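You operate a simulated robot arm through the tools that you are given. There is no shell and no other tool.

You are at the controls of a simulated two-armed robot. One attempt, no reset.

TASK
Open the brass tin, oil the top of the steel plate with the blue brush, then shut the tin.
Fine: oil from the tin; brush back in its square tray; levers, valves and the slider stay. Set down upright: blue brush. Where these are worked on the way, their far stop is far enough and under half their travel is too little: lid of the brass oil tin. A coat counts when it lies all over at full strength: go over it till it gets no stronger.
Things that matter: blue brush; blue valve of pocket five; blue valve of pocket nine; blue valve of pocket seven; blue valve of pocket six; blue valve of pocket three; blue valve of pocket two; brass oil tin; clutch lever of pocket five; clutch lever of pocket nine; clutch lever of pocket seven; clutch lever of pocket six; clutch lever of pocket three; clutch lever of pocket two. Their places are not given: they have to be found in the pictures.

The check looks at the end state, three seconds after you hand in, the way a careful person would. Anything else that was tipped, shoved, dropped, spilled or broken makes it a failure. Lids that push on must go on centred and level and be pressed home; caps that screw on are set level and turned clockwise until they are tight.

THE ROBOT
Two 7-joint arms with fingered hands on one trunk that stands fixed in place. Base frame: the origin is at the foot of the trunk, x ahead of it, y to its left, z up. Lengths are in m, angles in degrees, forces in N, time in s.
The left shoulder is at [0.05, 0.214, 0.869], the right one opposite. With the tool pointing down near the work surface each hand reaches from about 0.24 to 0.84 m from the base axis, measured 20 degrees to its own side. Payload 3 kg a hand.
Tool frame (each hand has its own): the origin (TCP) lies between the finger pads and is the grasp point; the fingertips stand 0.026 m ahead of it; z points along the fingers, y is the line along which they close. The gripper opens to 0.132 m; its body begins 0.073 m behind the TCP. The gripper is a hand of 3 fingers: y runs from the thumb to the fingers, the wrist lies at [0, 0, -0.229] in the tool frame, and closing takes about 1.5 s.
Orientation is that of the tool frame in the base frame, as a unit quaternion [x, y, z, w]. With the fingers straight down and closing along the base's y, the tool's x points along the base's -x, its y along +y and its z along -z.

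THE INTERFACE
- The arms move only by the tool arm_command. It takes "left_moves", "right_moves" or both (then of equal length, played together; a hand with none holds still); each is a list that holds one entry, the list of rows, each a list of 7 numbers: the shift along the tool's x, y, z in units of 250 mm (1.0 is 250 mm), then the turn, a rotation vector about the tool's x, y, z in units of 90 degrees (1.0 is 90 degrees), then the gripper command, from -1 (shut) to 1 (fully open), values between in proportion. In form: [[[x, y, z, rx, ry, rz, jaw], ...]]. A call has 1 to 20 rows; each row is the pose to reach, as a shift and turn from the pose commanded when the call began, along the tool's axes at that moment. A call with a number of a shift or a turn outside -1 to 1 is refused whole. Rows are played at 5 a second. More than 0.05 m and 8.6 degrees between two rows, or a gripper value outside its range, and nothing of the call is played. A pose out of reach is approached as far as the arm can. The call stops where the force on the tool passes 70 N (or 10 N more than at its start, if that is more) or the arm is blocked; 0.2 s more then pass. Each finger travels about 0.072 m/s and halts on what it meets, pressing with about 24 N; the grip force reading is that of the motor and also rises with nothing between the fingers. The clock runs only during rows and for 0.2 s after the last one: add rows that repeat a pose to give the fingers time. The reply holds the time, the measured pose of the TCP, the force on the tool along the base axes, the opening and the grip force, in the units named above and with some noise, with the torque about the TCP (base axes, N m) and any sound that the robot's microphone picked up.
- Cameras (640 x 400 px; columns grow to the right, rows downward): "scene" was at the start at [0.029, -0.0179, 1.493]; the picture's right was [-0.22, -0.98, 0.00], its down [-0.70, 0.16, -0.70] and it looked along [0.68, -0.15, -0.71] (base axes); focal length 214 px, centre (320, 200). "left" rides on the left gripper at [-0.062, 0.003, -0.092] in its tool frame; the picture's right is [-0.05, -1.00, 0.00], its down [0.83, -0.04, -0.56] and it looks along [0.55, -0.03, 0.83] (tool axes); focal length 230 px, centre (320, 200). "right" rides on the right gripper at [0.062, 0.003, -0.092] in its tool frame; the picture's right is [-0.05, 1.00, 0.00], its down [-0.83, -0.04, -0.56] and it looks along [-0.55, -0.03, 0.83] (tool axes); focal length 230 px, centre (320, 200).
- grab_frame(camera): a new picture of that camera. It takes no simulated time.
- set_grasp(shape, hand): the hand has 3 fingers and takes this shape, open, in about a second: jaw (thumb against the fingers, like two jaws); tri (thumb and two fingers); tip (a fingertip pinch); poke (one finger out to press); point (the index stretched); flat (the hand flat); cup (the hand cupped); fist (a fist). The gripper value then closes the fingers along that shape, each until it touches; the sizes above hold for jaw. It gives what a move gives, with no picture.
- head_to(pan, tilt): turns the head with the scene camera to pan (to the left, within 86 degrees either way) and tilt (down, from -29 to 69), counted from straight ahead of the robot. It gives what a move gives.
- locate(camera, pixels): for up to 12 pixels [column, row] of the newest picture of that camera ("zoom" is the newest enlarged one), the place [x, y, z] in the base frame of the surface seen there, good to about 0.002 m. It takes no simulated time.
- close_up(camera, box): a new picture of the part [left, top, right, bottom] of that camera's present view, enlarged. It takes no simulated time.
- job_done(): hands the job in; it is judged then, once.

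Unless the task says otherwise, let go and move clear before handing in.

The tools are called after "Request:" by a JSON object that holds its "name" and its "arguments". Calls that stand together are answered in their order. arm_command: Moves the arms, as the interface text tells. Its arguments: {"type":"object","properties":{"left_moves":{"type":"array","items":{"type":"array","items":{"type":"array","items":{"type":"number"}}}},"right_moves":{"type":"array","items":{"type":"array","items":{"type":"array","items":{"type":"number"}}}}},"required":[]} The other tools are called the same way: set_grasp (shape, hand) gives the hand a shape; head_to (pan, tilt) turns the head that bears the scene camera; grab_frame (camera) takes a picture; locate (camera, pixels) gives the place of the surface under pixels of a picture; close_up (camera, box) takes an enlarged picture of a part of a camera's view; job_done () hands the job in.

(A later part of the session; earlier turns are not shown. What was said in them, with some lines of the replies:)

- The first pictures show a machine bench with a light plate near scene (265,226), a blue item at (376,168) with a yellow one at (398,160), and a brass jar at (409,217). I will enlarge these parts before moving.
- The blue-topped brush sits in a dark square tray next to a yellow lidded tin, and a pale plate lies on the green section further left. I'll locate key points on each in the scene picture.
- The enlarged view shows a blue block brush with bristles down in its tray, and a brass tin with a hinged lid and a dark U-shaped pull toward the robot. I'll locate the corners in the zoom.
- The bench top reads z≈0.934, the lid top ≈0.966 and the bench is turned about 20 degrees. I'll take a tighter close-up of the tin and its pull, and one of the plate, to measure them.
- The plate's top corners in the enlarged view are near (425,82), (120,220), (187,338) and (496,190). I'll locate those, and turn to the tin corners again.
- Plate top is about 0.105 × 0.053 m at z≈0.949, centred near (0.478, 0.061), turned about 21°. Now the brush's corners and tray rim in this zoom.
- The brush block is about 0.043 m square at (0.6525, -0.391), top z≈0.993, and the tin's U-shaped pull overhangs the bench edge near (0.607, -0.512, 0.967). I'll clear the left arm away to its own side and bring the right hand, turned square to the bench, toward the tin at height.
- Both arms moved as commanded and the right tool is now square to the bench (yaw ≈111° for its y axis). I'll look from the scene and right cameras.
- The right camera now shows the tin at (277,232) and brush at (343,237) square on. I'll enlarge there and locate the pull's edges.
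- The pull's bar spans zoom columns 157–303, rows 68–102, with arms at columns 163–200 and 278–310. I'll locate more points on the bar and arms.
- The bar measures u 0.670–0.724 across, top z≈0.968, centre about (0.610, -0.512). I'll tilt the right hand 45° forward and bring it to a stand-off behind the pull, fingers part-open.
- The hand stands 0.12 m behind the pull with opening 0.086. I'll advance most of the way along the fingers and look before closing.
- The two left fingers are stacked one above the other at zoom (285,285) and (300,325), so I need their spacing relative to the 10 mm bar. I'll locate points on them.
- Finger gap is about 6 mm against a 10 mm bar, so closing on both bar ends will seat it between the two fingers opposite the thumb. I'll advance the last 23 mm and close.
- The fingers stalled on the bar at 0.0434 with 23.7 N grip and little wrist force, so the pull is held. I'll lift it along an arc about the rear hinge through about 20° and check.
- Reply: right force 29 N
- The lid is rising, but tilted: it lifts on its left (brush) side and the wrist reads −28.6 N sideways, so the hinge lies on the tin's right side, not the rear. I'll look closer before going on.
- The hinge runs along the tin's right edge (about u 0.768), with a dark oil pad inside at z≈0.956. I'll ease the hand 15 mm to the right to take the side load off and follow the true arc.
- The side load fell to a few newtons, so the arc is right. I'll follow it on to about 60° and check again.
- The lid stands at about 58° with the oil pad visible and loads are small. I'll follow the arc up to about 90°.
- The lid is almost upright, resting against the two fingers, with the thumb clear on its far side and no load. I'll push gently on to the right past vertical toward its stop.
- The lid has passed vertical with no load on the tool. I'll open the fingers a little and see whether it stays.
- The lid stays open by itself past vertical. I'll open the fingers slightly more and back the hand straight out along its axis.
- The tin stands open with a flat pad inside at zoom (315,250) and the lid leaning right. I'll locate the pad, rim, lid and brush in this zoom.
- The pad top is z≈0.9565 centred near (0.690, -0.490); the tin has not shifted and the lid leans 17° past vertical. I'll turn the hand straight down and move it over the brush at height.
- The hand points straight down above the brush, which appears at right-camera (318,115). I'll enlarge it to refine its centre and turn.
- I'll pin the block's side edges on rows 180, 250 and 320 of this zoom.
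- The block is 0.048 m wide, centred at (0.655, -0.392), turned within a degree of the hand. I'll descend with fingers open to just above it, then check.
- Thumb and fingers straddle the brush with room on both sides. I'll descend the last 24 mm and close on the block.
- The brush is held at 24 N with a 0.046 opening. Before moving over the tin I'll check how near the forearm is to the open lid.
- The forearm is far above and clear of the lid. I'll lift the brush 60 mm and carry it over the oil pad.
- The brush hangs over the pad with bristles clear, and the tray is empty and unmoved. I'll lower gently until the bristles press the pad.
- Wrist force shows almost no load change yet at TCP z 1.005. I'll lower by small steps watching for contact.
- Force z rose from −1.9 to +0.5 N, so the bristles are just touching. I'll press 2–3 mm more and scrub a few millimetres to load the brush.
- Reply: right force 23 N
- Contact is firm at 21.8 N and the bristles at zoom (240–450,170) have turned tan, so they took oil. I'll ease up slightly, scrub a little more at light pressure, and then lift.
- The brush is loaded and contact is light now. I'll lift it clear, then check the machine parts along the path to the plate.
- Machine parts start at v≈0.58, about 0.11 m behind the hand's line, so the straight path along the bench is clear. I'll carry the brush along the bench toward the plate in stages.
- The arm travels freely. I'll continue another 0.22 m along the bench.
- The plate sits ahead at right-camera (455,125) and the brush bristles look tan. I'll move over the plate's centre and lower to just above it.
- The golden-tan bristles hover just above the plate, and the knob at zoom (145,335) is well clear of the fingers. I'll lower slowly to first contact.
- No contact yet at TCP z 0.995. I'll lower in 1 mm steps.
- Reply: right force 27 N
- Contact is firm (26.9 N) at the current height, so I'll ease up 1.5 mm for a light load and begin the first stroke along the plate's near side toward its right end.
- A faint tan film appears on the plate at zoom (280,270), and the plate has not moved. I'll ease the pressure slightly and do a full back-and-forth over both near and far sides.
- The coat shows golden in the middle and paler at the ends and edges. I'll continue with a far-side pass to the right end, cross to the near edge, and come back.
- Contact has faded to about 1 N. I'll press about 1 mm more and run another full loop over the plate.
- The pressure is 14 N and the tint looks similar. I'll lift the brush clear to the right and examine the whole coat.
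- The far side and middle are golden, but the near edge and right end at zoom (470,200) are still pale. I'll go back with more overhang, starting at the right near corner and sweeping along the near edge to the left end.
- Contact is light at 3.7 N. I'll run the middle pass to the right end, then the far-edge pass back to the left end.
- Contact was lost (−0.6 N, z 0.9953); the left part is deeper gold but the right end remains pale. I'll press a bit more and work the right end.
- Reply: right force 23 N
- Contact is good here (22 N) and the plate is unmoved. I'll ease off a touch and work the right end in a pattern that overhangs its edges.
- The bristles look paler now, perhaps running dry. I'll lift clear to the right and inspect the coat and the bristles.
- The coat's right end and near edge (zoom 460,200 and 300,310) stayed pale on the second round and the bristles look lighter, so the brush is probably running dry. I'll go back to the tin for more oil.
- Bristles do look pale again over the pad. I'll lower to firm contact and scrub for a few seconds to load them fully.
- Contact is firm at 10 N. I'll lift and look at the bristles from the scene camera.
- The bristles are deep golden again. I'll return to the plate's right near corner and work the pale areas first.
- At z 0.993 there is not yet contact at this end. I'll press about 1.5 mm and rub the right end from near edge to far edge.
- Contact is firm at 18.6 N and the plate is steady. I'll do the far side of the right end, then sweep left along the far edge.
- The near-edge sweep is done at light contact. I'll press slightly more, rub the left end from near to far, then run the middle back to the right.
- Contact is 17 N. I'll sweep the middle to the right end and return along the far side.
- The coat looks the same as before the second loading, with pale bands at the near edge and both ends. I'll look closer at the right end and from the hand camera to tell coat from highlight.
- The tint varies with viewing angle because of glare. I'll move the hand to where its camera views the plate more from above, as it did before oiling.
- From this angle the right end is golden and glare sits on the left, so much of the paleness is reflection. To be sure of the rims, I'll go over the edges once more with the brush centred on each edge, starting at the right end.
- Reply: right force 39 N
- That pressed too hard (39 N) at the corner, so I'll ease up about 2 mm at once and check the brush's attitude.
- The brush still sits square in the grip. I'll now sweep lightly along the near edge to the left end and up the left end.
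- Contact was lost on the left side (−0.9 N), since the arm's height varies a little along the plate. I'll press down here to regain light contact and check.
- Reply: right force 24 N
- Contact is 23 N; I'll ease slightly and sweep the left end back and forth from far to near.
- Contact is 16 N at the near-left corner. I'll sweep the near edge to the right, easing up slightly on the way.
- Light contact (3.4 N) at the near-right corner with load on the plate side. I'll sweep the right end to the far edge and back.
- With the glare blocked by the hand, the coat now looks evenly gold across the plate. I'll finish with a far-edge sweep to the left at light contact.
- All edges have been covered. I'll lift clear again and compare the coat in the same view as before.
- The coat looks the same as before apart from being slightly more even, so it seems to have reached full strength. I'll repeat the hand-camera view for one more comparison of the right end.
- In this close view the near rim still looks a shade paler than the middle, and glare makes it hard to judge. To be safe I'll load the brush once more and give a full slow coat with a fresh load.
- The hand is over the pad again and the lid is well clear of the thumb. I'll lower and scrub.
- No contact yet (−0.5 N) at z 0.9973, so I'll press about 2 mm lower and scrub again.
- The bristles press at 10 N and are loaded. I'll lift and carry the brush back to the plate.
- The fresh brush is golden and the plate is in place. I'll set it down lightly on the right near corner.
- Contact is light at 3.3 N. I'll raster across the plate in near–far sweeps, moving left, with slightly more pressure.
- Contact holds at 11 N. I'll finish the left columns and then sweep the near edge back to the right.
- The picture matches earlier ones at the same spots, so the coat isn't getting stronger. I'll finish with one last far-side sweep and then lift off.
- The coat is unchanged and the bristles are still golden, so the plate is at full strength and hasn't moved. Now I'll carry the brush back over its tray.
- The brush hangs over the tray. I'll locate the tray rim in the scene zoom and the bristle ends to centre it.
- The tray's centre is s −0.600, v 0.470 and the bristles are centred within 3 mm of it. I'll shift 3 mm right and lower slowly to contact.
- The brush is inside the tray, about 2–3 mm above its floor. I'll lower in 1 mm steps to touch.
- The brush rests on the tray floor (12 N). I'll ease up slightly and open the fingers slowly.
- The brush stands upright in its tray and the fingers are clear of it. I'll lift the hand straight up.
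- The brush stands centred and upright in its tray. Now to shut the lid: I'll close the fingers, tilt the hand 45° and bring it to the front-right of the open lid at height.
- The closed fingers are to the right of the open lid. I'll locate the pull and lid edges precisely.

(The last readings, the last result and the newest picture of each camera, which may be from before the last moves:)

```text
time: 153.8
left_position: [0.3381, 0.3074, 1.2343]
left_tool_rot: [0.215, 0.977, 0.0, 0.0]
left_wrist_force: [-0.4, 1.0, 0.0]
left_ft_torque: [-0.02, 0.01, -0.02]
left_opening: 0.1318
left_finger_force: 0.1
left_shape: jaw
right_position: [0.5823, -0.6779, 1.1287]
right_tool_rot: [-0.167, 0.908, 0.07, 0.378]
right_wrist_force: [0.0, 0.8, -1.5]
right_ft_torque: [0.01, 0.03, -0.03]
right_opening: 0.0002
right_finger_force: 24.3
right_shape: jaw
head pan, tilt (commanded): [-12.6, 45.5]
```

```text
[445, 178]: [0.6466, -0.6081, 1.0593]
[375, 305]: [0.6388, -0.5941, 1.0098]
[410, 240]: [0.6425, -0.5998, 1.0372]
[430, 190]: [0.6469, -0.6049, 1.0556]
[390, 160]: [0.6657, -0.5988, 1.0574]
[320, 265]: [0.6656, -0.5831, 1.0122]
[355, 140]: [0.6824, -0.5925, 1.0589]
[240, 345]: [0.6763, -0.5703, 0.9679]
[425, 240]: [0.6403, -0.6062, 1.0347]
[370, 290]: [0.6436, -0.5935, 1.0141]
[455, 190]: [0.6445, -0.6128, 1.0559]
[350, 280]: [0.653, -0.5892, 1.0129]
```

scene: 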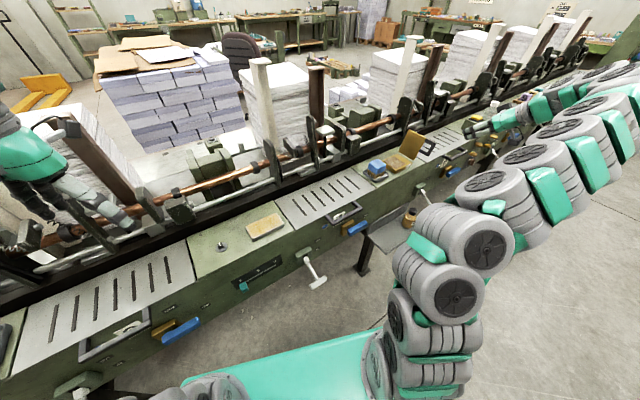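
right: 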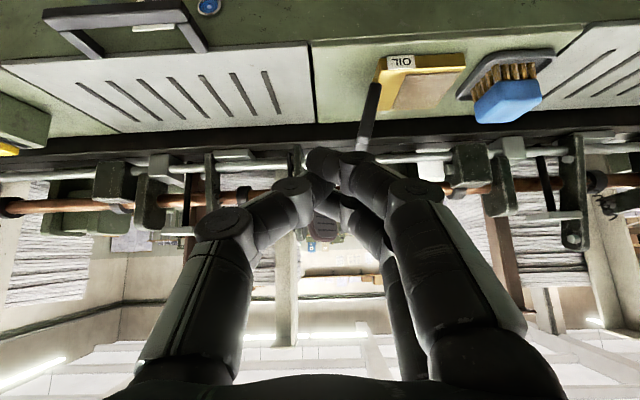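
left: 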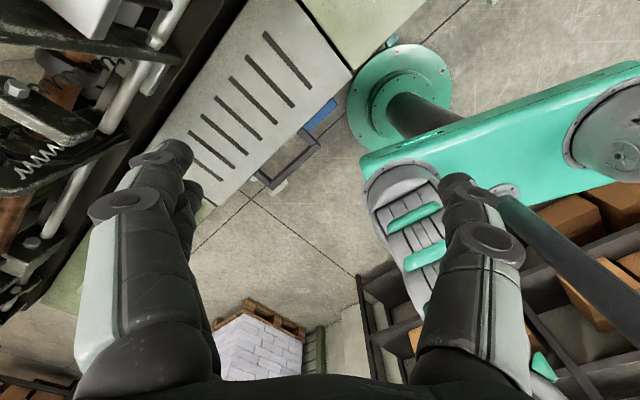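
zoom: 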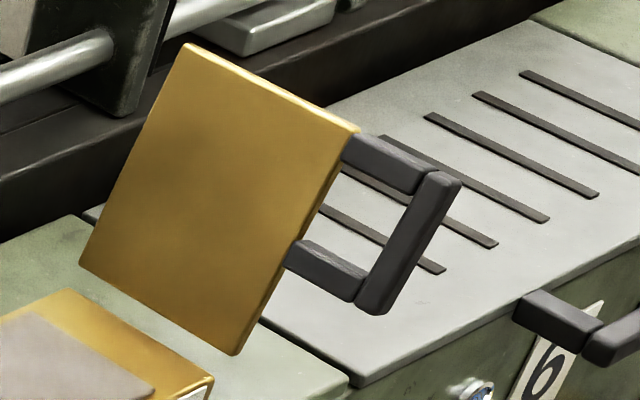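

The bar runs from (u 0.783, z 1.010) to (u 0.799, z 1.060) at v≈0.386. I'll advance the closed fingers to just right of the bar's upper part.

Request:
{"name": "arm_command", "arguments": {"right_moves": [[[0, 0, 0.1, 0, 0, 0, -1], [0, 0, 0.2, 0, 0, 0, -1], [0, 0, 0.3, 0, 0, 0, -1], [0, 0, 0.4, 0, 0, 0, -1], [-0.002, 0.004, 0.464, 0, 0, 0, -1], [-0.002, 0.004, 0.464, 0, 0, 0, -1]]]}}

Request:
{"name": "close_up", "arguments": {"camera": "scene", "box": [380, 115, 460, 175]}}

Request:
{"name": "close_up", "arguments": {"camera": "right", "box": [200, 60, 520, 260]}}

```text
time: 155.2
left_position: [0.3381, 0.3075, 1.2334]
left_tool_rot: [0.215, 0.977, 0.0, 0.0]
left_wrist_force: [-0.8, -0.6, 0.8]
left_ft_torque: [0.01, 0.06, -0.03]
left_opening: 0.1319
left_finger_force: 0.1
left_shape: jaw
right_position: [0.6569, -0.6483, 1.0464]
right_tool_rot: [-0.168, 0.908, 0.069, 0.377]
right_wrist_force: [-1.0, -0.5, -0.7]
right_ft_torque: [0.0, 0.0, 0.04]
right_opening: 0.0002
right_finger_force: 24.5
right_shape: jaw
head pan, tilt (commanded): [-12.6, 45.5]
```

```text
6.67 times, centred on (420, 145) of scene
```

zoom: 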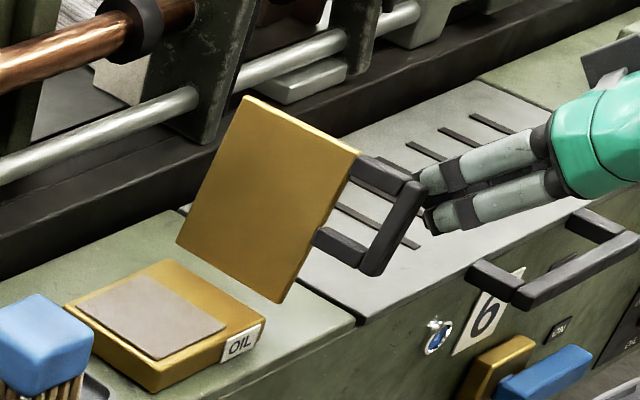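

```text
2.00 times, centred on (360, 160) of right
```

zoom: 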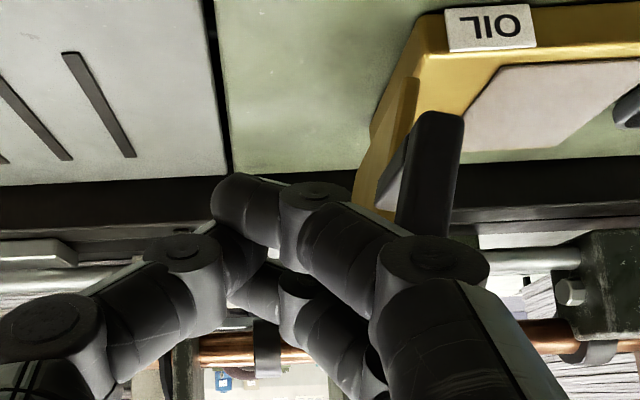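

The fingers are just right of the bar. I'll push left along the lid's arc to bring it back past vertical, watching the force.

Request:
{"name": "arm_command", "arguments": {"right_moves": [[[0, 0.05, 0, 0, 0, 0, -1], [0.003, 0.1, 0.003, 0, 0, 0, -1], [0.006, 0.15, 0.006, 0, 0, 0, -1], [0.01, 0.196, 0.01, 0, 0, 0, -1], [0.01, 0.24, 0.01, 0, 0, 0, -1], [0.01, 0.284, 0.01, 0, 0, 0, -1], [0.01, 0.284, 0.01, 0, 0, 0, -1]]]}}

Request:
{"name": "close_up", "arguments": {"camera": "scene", "box": [380, 115, 460, 175]}}

Request:
{"name": "close_up", "arguments": {"camera": "right", "box": [200, 60, 520, 260]}}

```text
time: 156.8
left_position: [0.3383, 0.3075, 1.2333]
left_tool_rot: [0.215, 0.977, 0.001, -0.001]
left_wrist_force: [0.0, -0.2, -0.2]
left_ft_torque: [-0.02, 0.02, -0.01]
left_opening: 0.1317
left_finger_force: 0.1
left_shape: jaw
right_position: [0.6312, -0.5808, 1.0418]
right_tool_rot: [-0.168, 0.908, 0.07, 0.377]
right_wrist_force: [-0.6, 0.5, 0.4]
right_ft_torque: [0.01, 0.0, -0.01]
right_opening: 0.0001
right_finger_force: 23.9
right_shape: jaw
head pan, tilt (commanded): [-12.6, 45.5]
```

```text
6.67 times, centred on (420, 145) of scene
```

zoom: 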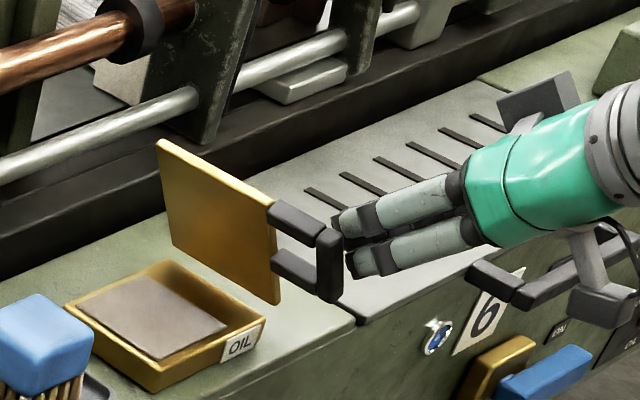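

```text
2.00 times, centred on (360, 160) of right
```

zoom: 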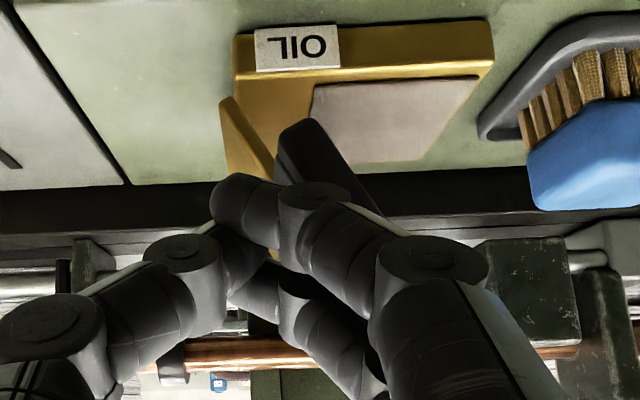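

The lid has followed to about 65° with negligible force. I'll continue left and downward along the arc to about 30°.

Request:
{"name": "arm_command", "arguments": {"right_moves": [[[0, 0.053, 0, 0, 0, 0, -1], [0.003, 0.106, 0.003, 0, 0, 0, -1], [0.012, 0.135, 0.012, 0, 0, 0, -1], [0.02, 0.162, 0.02, 0, 0, 0, -1], [0.038, 0.195, 0.038, 0, 0, 0, -1], [0.057, 0.228, 0.057, 0, 0, 0, -1], [0.057, 0.228, 0.057, 0, 0, 0, -1]]]}}

Request:
{"name": "close_up", "arguments": {"camera": "scene", "box": [370, 125, 450, 185]}}

Request:
{"name": "close_up", "arguments": {"camera": "right", "box": [200, 60, 520, 260]}}

```text
time: 158.4
left_position: [0.3368, 0.3059, 1.2337]
left_tool_rot: [0.215, 0.977, -0.001, 0.0]
left_wrist_force: [0.0, 0.3, 0.3]
left_ft_torque: [-0.02, 0.03, 0.03]
left_opening: 0.1317
left_finger_force: 0.0
left_shape: jaw
right_position: [0.6119, -0.5294, 1.0228]
right_tool_rot: [-0.167, 0.909, 0.069, 0.376]
right_wrist_force: [0.1, 0.3, 0.7]
right_ft_torque: [-0.03, -0.01, 0.0]
right_opening: 0.0001
right_finger_force: 23.7
right_shape: jaw
head pan, tilt (commanded): [-12.6, 45.5]
```

```text
6.67 times, centred on (410, 155) of scene
```

zoom: 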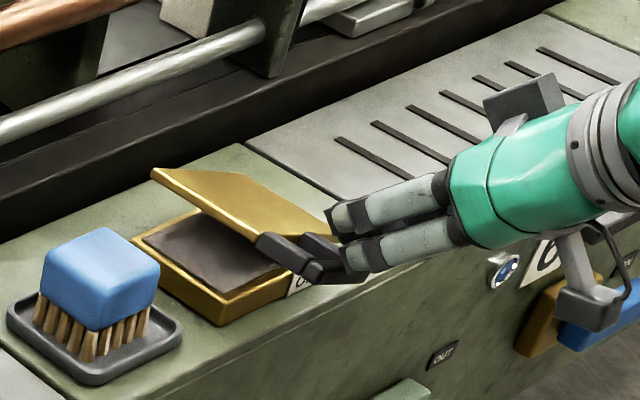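

```text
2.00 times, centred on (360, 160) of right
```

zoom: 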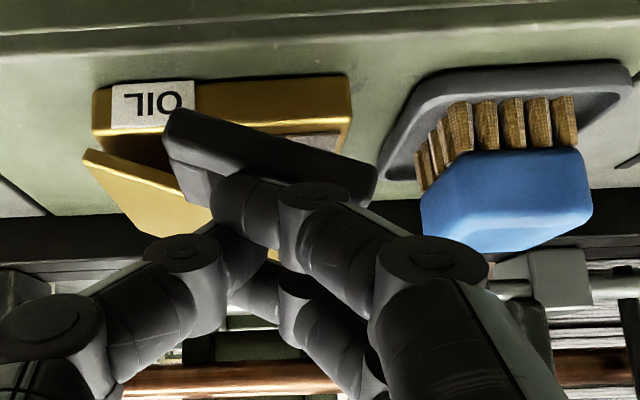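

The lid is down to about 25° with no load. I'll press straight down on the pull in small steps.

Request:
{"name": "arm_command", "arguments": {"right_moves": [[[0.014, 0.02, 0.014, 0, 0, 0, -1], [0.028, 0.04, 0.028, 0, 0, 0, -1], [0.042, 0.052, 0.042, 0, 0, 0, -1], [0.056, 0.052, 0.056, 0, 0, 0, -1], [0.056, 0.052, 0.056, 0, 0, 0, -1]]]}}

Request:
{"name": "close_up", "arguments": {"camera": "scene", "box": [370, 125, 450, 185]}}

Request:
{"name": "close_up", "arguments": {"camera": "right", "box": [200, 60, 520, 260]}}

```text
time: 159.6
left_position: [0.3372, 0.3078, 1.233]
left_tool_rot: [0.216, 0.976, 0.0, 0.0]
left_wrist_force: [0.0, 0.8, 0.3]
left_ft_torque: [-0.01, 0.01, -0.02]
left_opening: 0.1319
left_finger_force: 0.0
left_shape: jaw
right_position: [0.6052, -0.5167, 1.0021]
right_tool_rot: [-0.167, 0.909, 0.069, 0.377]
right_wrist_force: [0.2, 0.2, -0.1]
right_ft_torque: [0.0, 0.01, -0.02]
right_opening: 0.0
right_finger_force: 24.2
right_shape: jaw
head pan, tilt (commanded): [-12.6, 45.5]
```

```text
6.67 times, centred on (410, 155) of scene
```

zoom: 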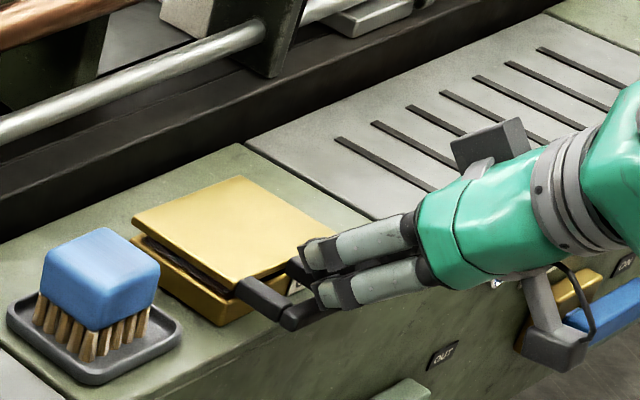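

```text
2.00 times, centred on (360, 160) of right
```

zoom: 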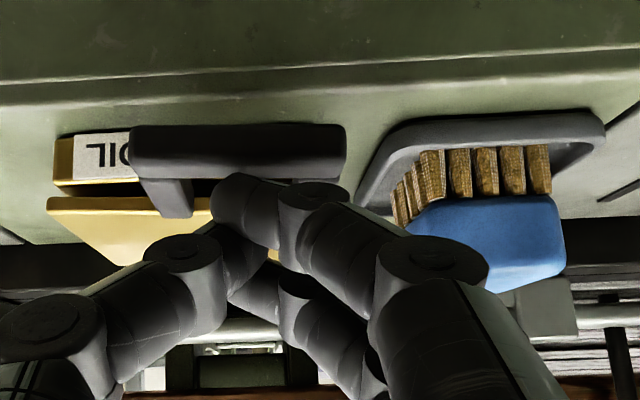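

The lid is nearly shut with a small gap still on the left. I'll press down further in small steps until it resists.

Request:
{"name": "arm_command", "arguments": {"right_moves": [[[0.008, 0, 0.008, 0, 0, 0, -1], [0.016, 0, 0.016, 0, 0, 0, -1], [0.024, 0, 0.024, 0, 0, 0, -1], [0.024, 0, 0.024, 0, 0, 0, -1]]]}}

Request:
{"name": "close_up", "arguments": {"camera": "scene", "box": [380, 140, 420, 175]}}

Request:
{"name": "close_up", "arguments": {"camera": "right", "box": [200, 60, 520, 260]}}

```text
time: 160.6
left_position: [0.3371, 0.3079, 1.234]
left_tool_rot: [0.215, 0.977, 0.0, 0.0]
left_wrist_force: [1.0, 0.5, 0.4]
left_ft_torque: [-0.02, -0.02, -0.03]
left_opening: 0.1321
left_finger_force: 0.1
left_shape: jaw
right_position: [0.6073, -0.5149, 0.9968]
right_tool_rot: [-0.168, 0.908, 0.069, 0.378]
right_wrist_force: [3.0, 10.0, 38.5]
right_ft_torque: [0.31, -0.35, 0.08]
right_opening: 0.0002
right_finger_force: 24.2
right_shape: jaw
head pan, tilt (commanded): [-12.6, 45.5]
```

```text
11.43 times, centred on (400, 158) of scene
```

zoom: 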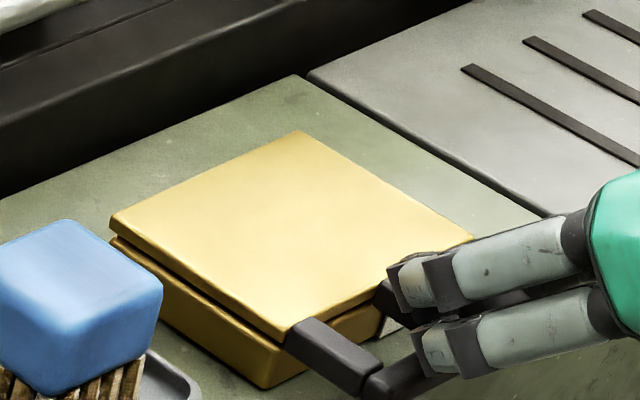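

```text
2.00 times, centred on (360, 160) of right
```

zoom: 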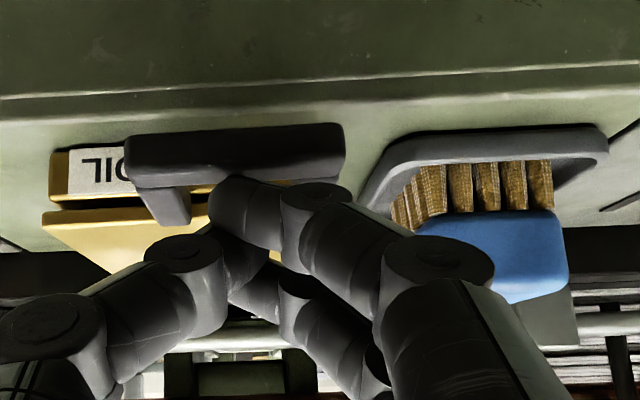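

It resists at 38 N and the lid looks as it did when shut at the start. I'll lift straight off and inspect.

Request:
{"name": "arm_command", "arguments": {"right_moves": [[[-0.02, 0, -0.02, 0, 0, 0, -1], [-0.05, 0, -0.05, 0, 0, 0, -1], [-0.09, 0, -0.09, 0, 0, 0, -1], [-0.09, 0, -0.19, 0, 0, 0, -1], [-0.09, 0, -0.31, 0, 0, 0, -1], [-0.09, 0, -0.45, 0, 0, 0, -1], [-0.09, -0.1, -0.55, 0, 0, 0, -1], [-0.09, -0.2, -0.65, 0, 0, 0, -1]]]}}

Request:
{"name": "close_up", "arguments": {"camera": "scene", "box": [382, 145, 414, 180]}}

Request:
{"name": "locate", "arguments": {"camera": "zoom", "pixels": [[320, 85], [140, 162], [300, 265], [488, 190], [320, 100], [250, 230], [410, 200], [400, 300], [450, 270], [360, 240], [380, 330], [480, 290]]}}

Request:
{"name": "close_up", "arguments": {"camera": "scene", "box": [350, 130, 440, 195]}}

```text
time: 162.4
left_position: [0.3383, 0.3063, 1.2328]
left_tool_rot: [0.216, 0.976, -0.001, -0.001]
left_wrist_force: [0.4, -1.0, -0.5]
left_ft_torque: [0.01, 0.01, -0.01]
left_opening: 0.1321
left_finger_force: 0.1
left_shape: jaw
right_position: [0.5312, -0.5988, 1.1248]
right_tool_rot: [-0.167, 0.908, 0.069, 0.377]
right_wrist_force: [0.2, -0.1, 0.0]
right_ft_torque: [0.03, 0.0, 0.01]
right_opening: 0.0004
right_finger_force: 23.8
right_shape: jaw
head pan, tilt (commanded): [-12.6, 45.5]
```

```text
11.43 times, centred on (398, 162) of scene
```

zoom: 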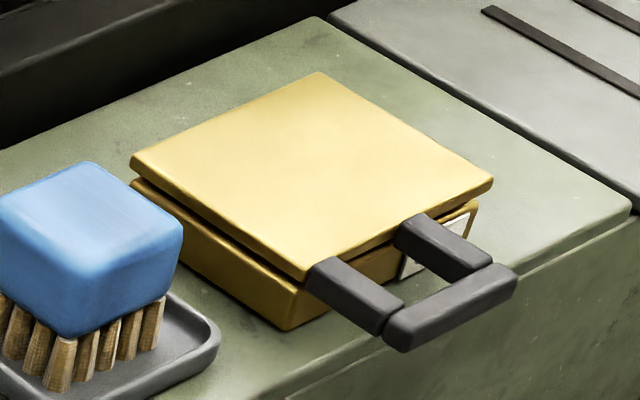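

```text
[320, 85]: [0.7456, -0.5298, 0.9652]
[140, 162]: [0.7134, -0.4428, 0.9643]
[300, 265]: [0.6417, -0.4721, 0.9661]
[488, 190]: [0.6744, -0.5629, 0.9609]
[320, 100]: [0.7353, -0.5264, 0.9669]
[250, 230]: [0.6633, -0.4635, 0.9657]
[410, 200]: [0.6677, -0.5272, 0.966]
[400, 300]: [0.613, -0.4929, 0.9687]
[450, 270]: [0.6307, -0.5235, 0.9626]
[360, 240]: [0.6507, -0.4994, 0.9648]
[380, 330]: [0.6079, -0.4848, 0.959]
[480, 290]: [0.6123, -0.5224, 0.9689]
```

```text
6.15 times, centred on (395, 162) of scene
```

zoom: 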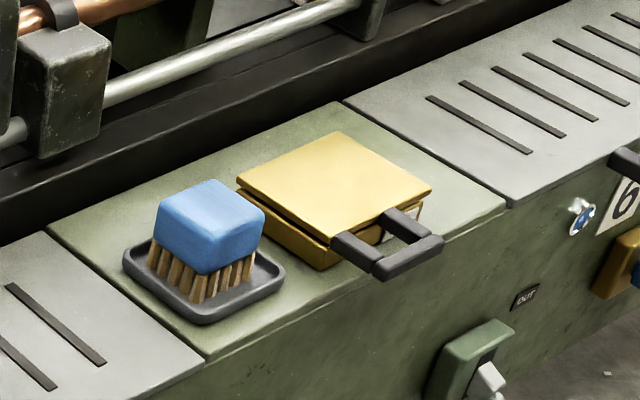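

The lid sits exactly as at the start (corners at the same pixels, z≈0.966), and the brush stands upright in its tray. I'll check the whole scene and the plate once more.

Request:
{"name": "grab_frame", "arguments": {"camera": "scene"}}

Request:
{"name": "close_up", "arguments": {"camera": "scene", "box": [180, 170, 380, 295]}}

Request:
{"name": "close_up", "arguments": {"camera": "scene", "box": [340, 130, 460, 250]}}

Request:
{"name": "close_up", "arguments": {"camera": "scene", "box": [236, 205, 296, 245]}}

```text
taken
```

scene: 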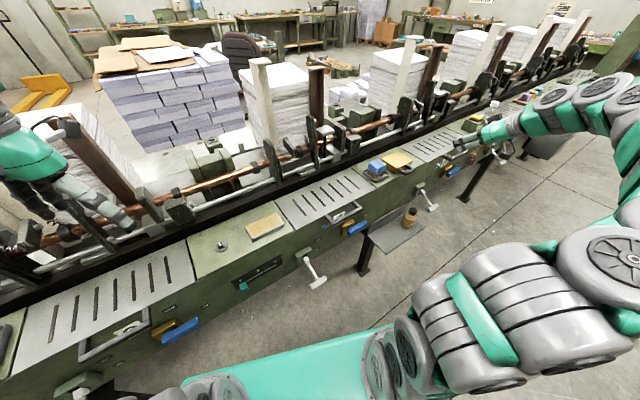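

```text
3.20 times, centred on (280, 232) of scene
```

zoom: 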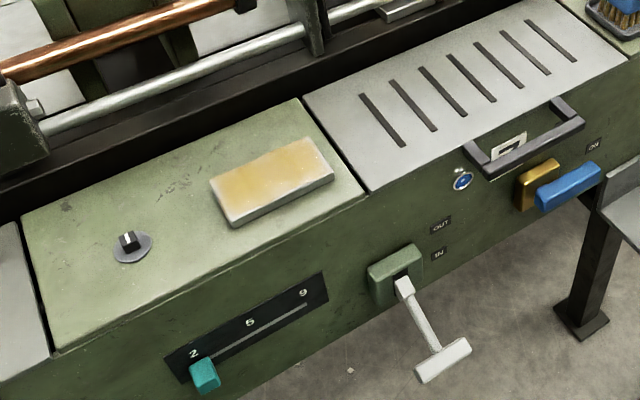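

```text
3.33 times, centred on (400, 190) of scene
```

zoom: 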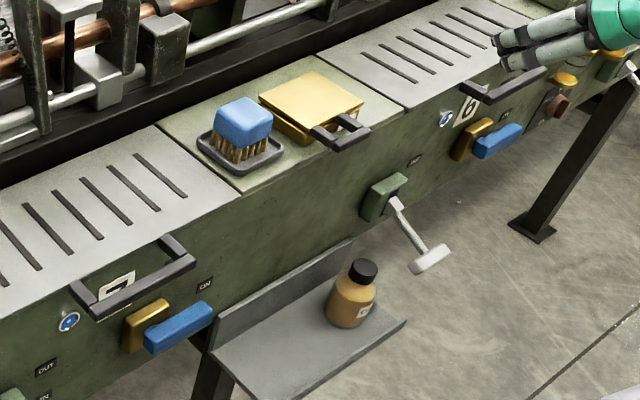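

```text
10.00 times, centred on (266, 225) of scene
```

zoom: 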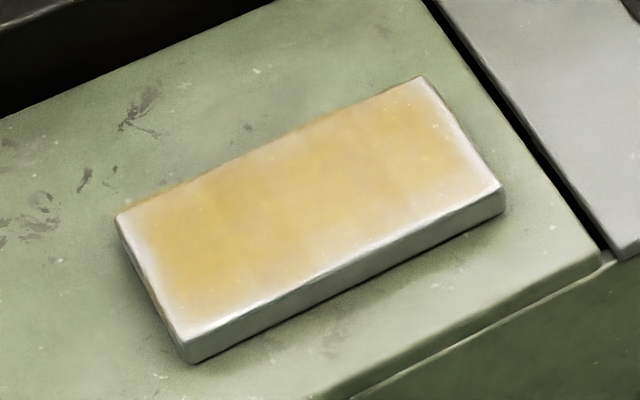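

Everything checks out in the pictures. The lid is shut, the brush is upright in its tray, and the plate has an even coat and hasn't moved. Levers, valves and slider are where they started, and both hands are clear, so I'm handing in.

Request:
{"name": "job_done", "arguments": {}}

```text
The job is handed in.
```

I opened the brass tin, oiled the top of the steel plate with the blue brush, and shut the tin again. The job is handed in; no verdict has come back yet.

- **Tin:** the lid hinged on its right side, and it is now closed with its corners at the same points as at the start. The tin did not move.
- **Plate:** I loaded the brush three times and went over the whole top, overhanging every edge. The second and third loads made no visible difference, so I took the coat to be at full strength.
- **Possible weak spot:** the near edge and the two ends still look slightly paler from some angles. I judged that to be glare, because the pale areas shifted with the camera's position, but I could not rule out a thinner coat right at the rim.
- **Brush:** it stands upright and centred in its square tray.
- **Everything else:** the levers, valves, slider, knob and bottle look the same as at the start. Both hands are empty and clear of the bench.
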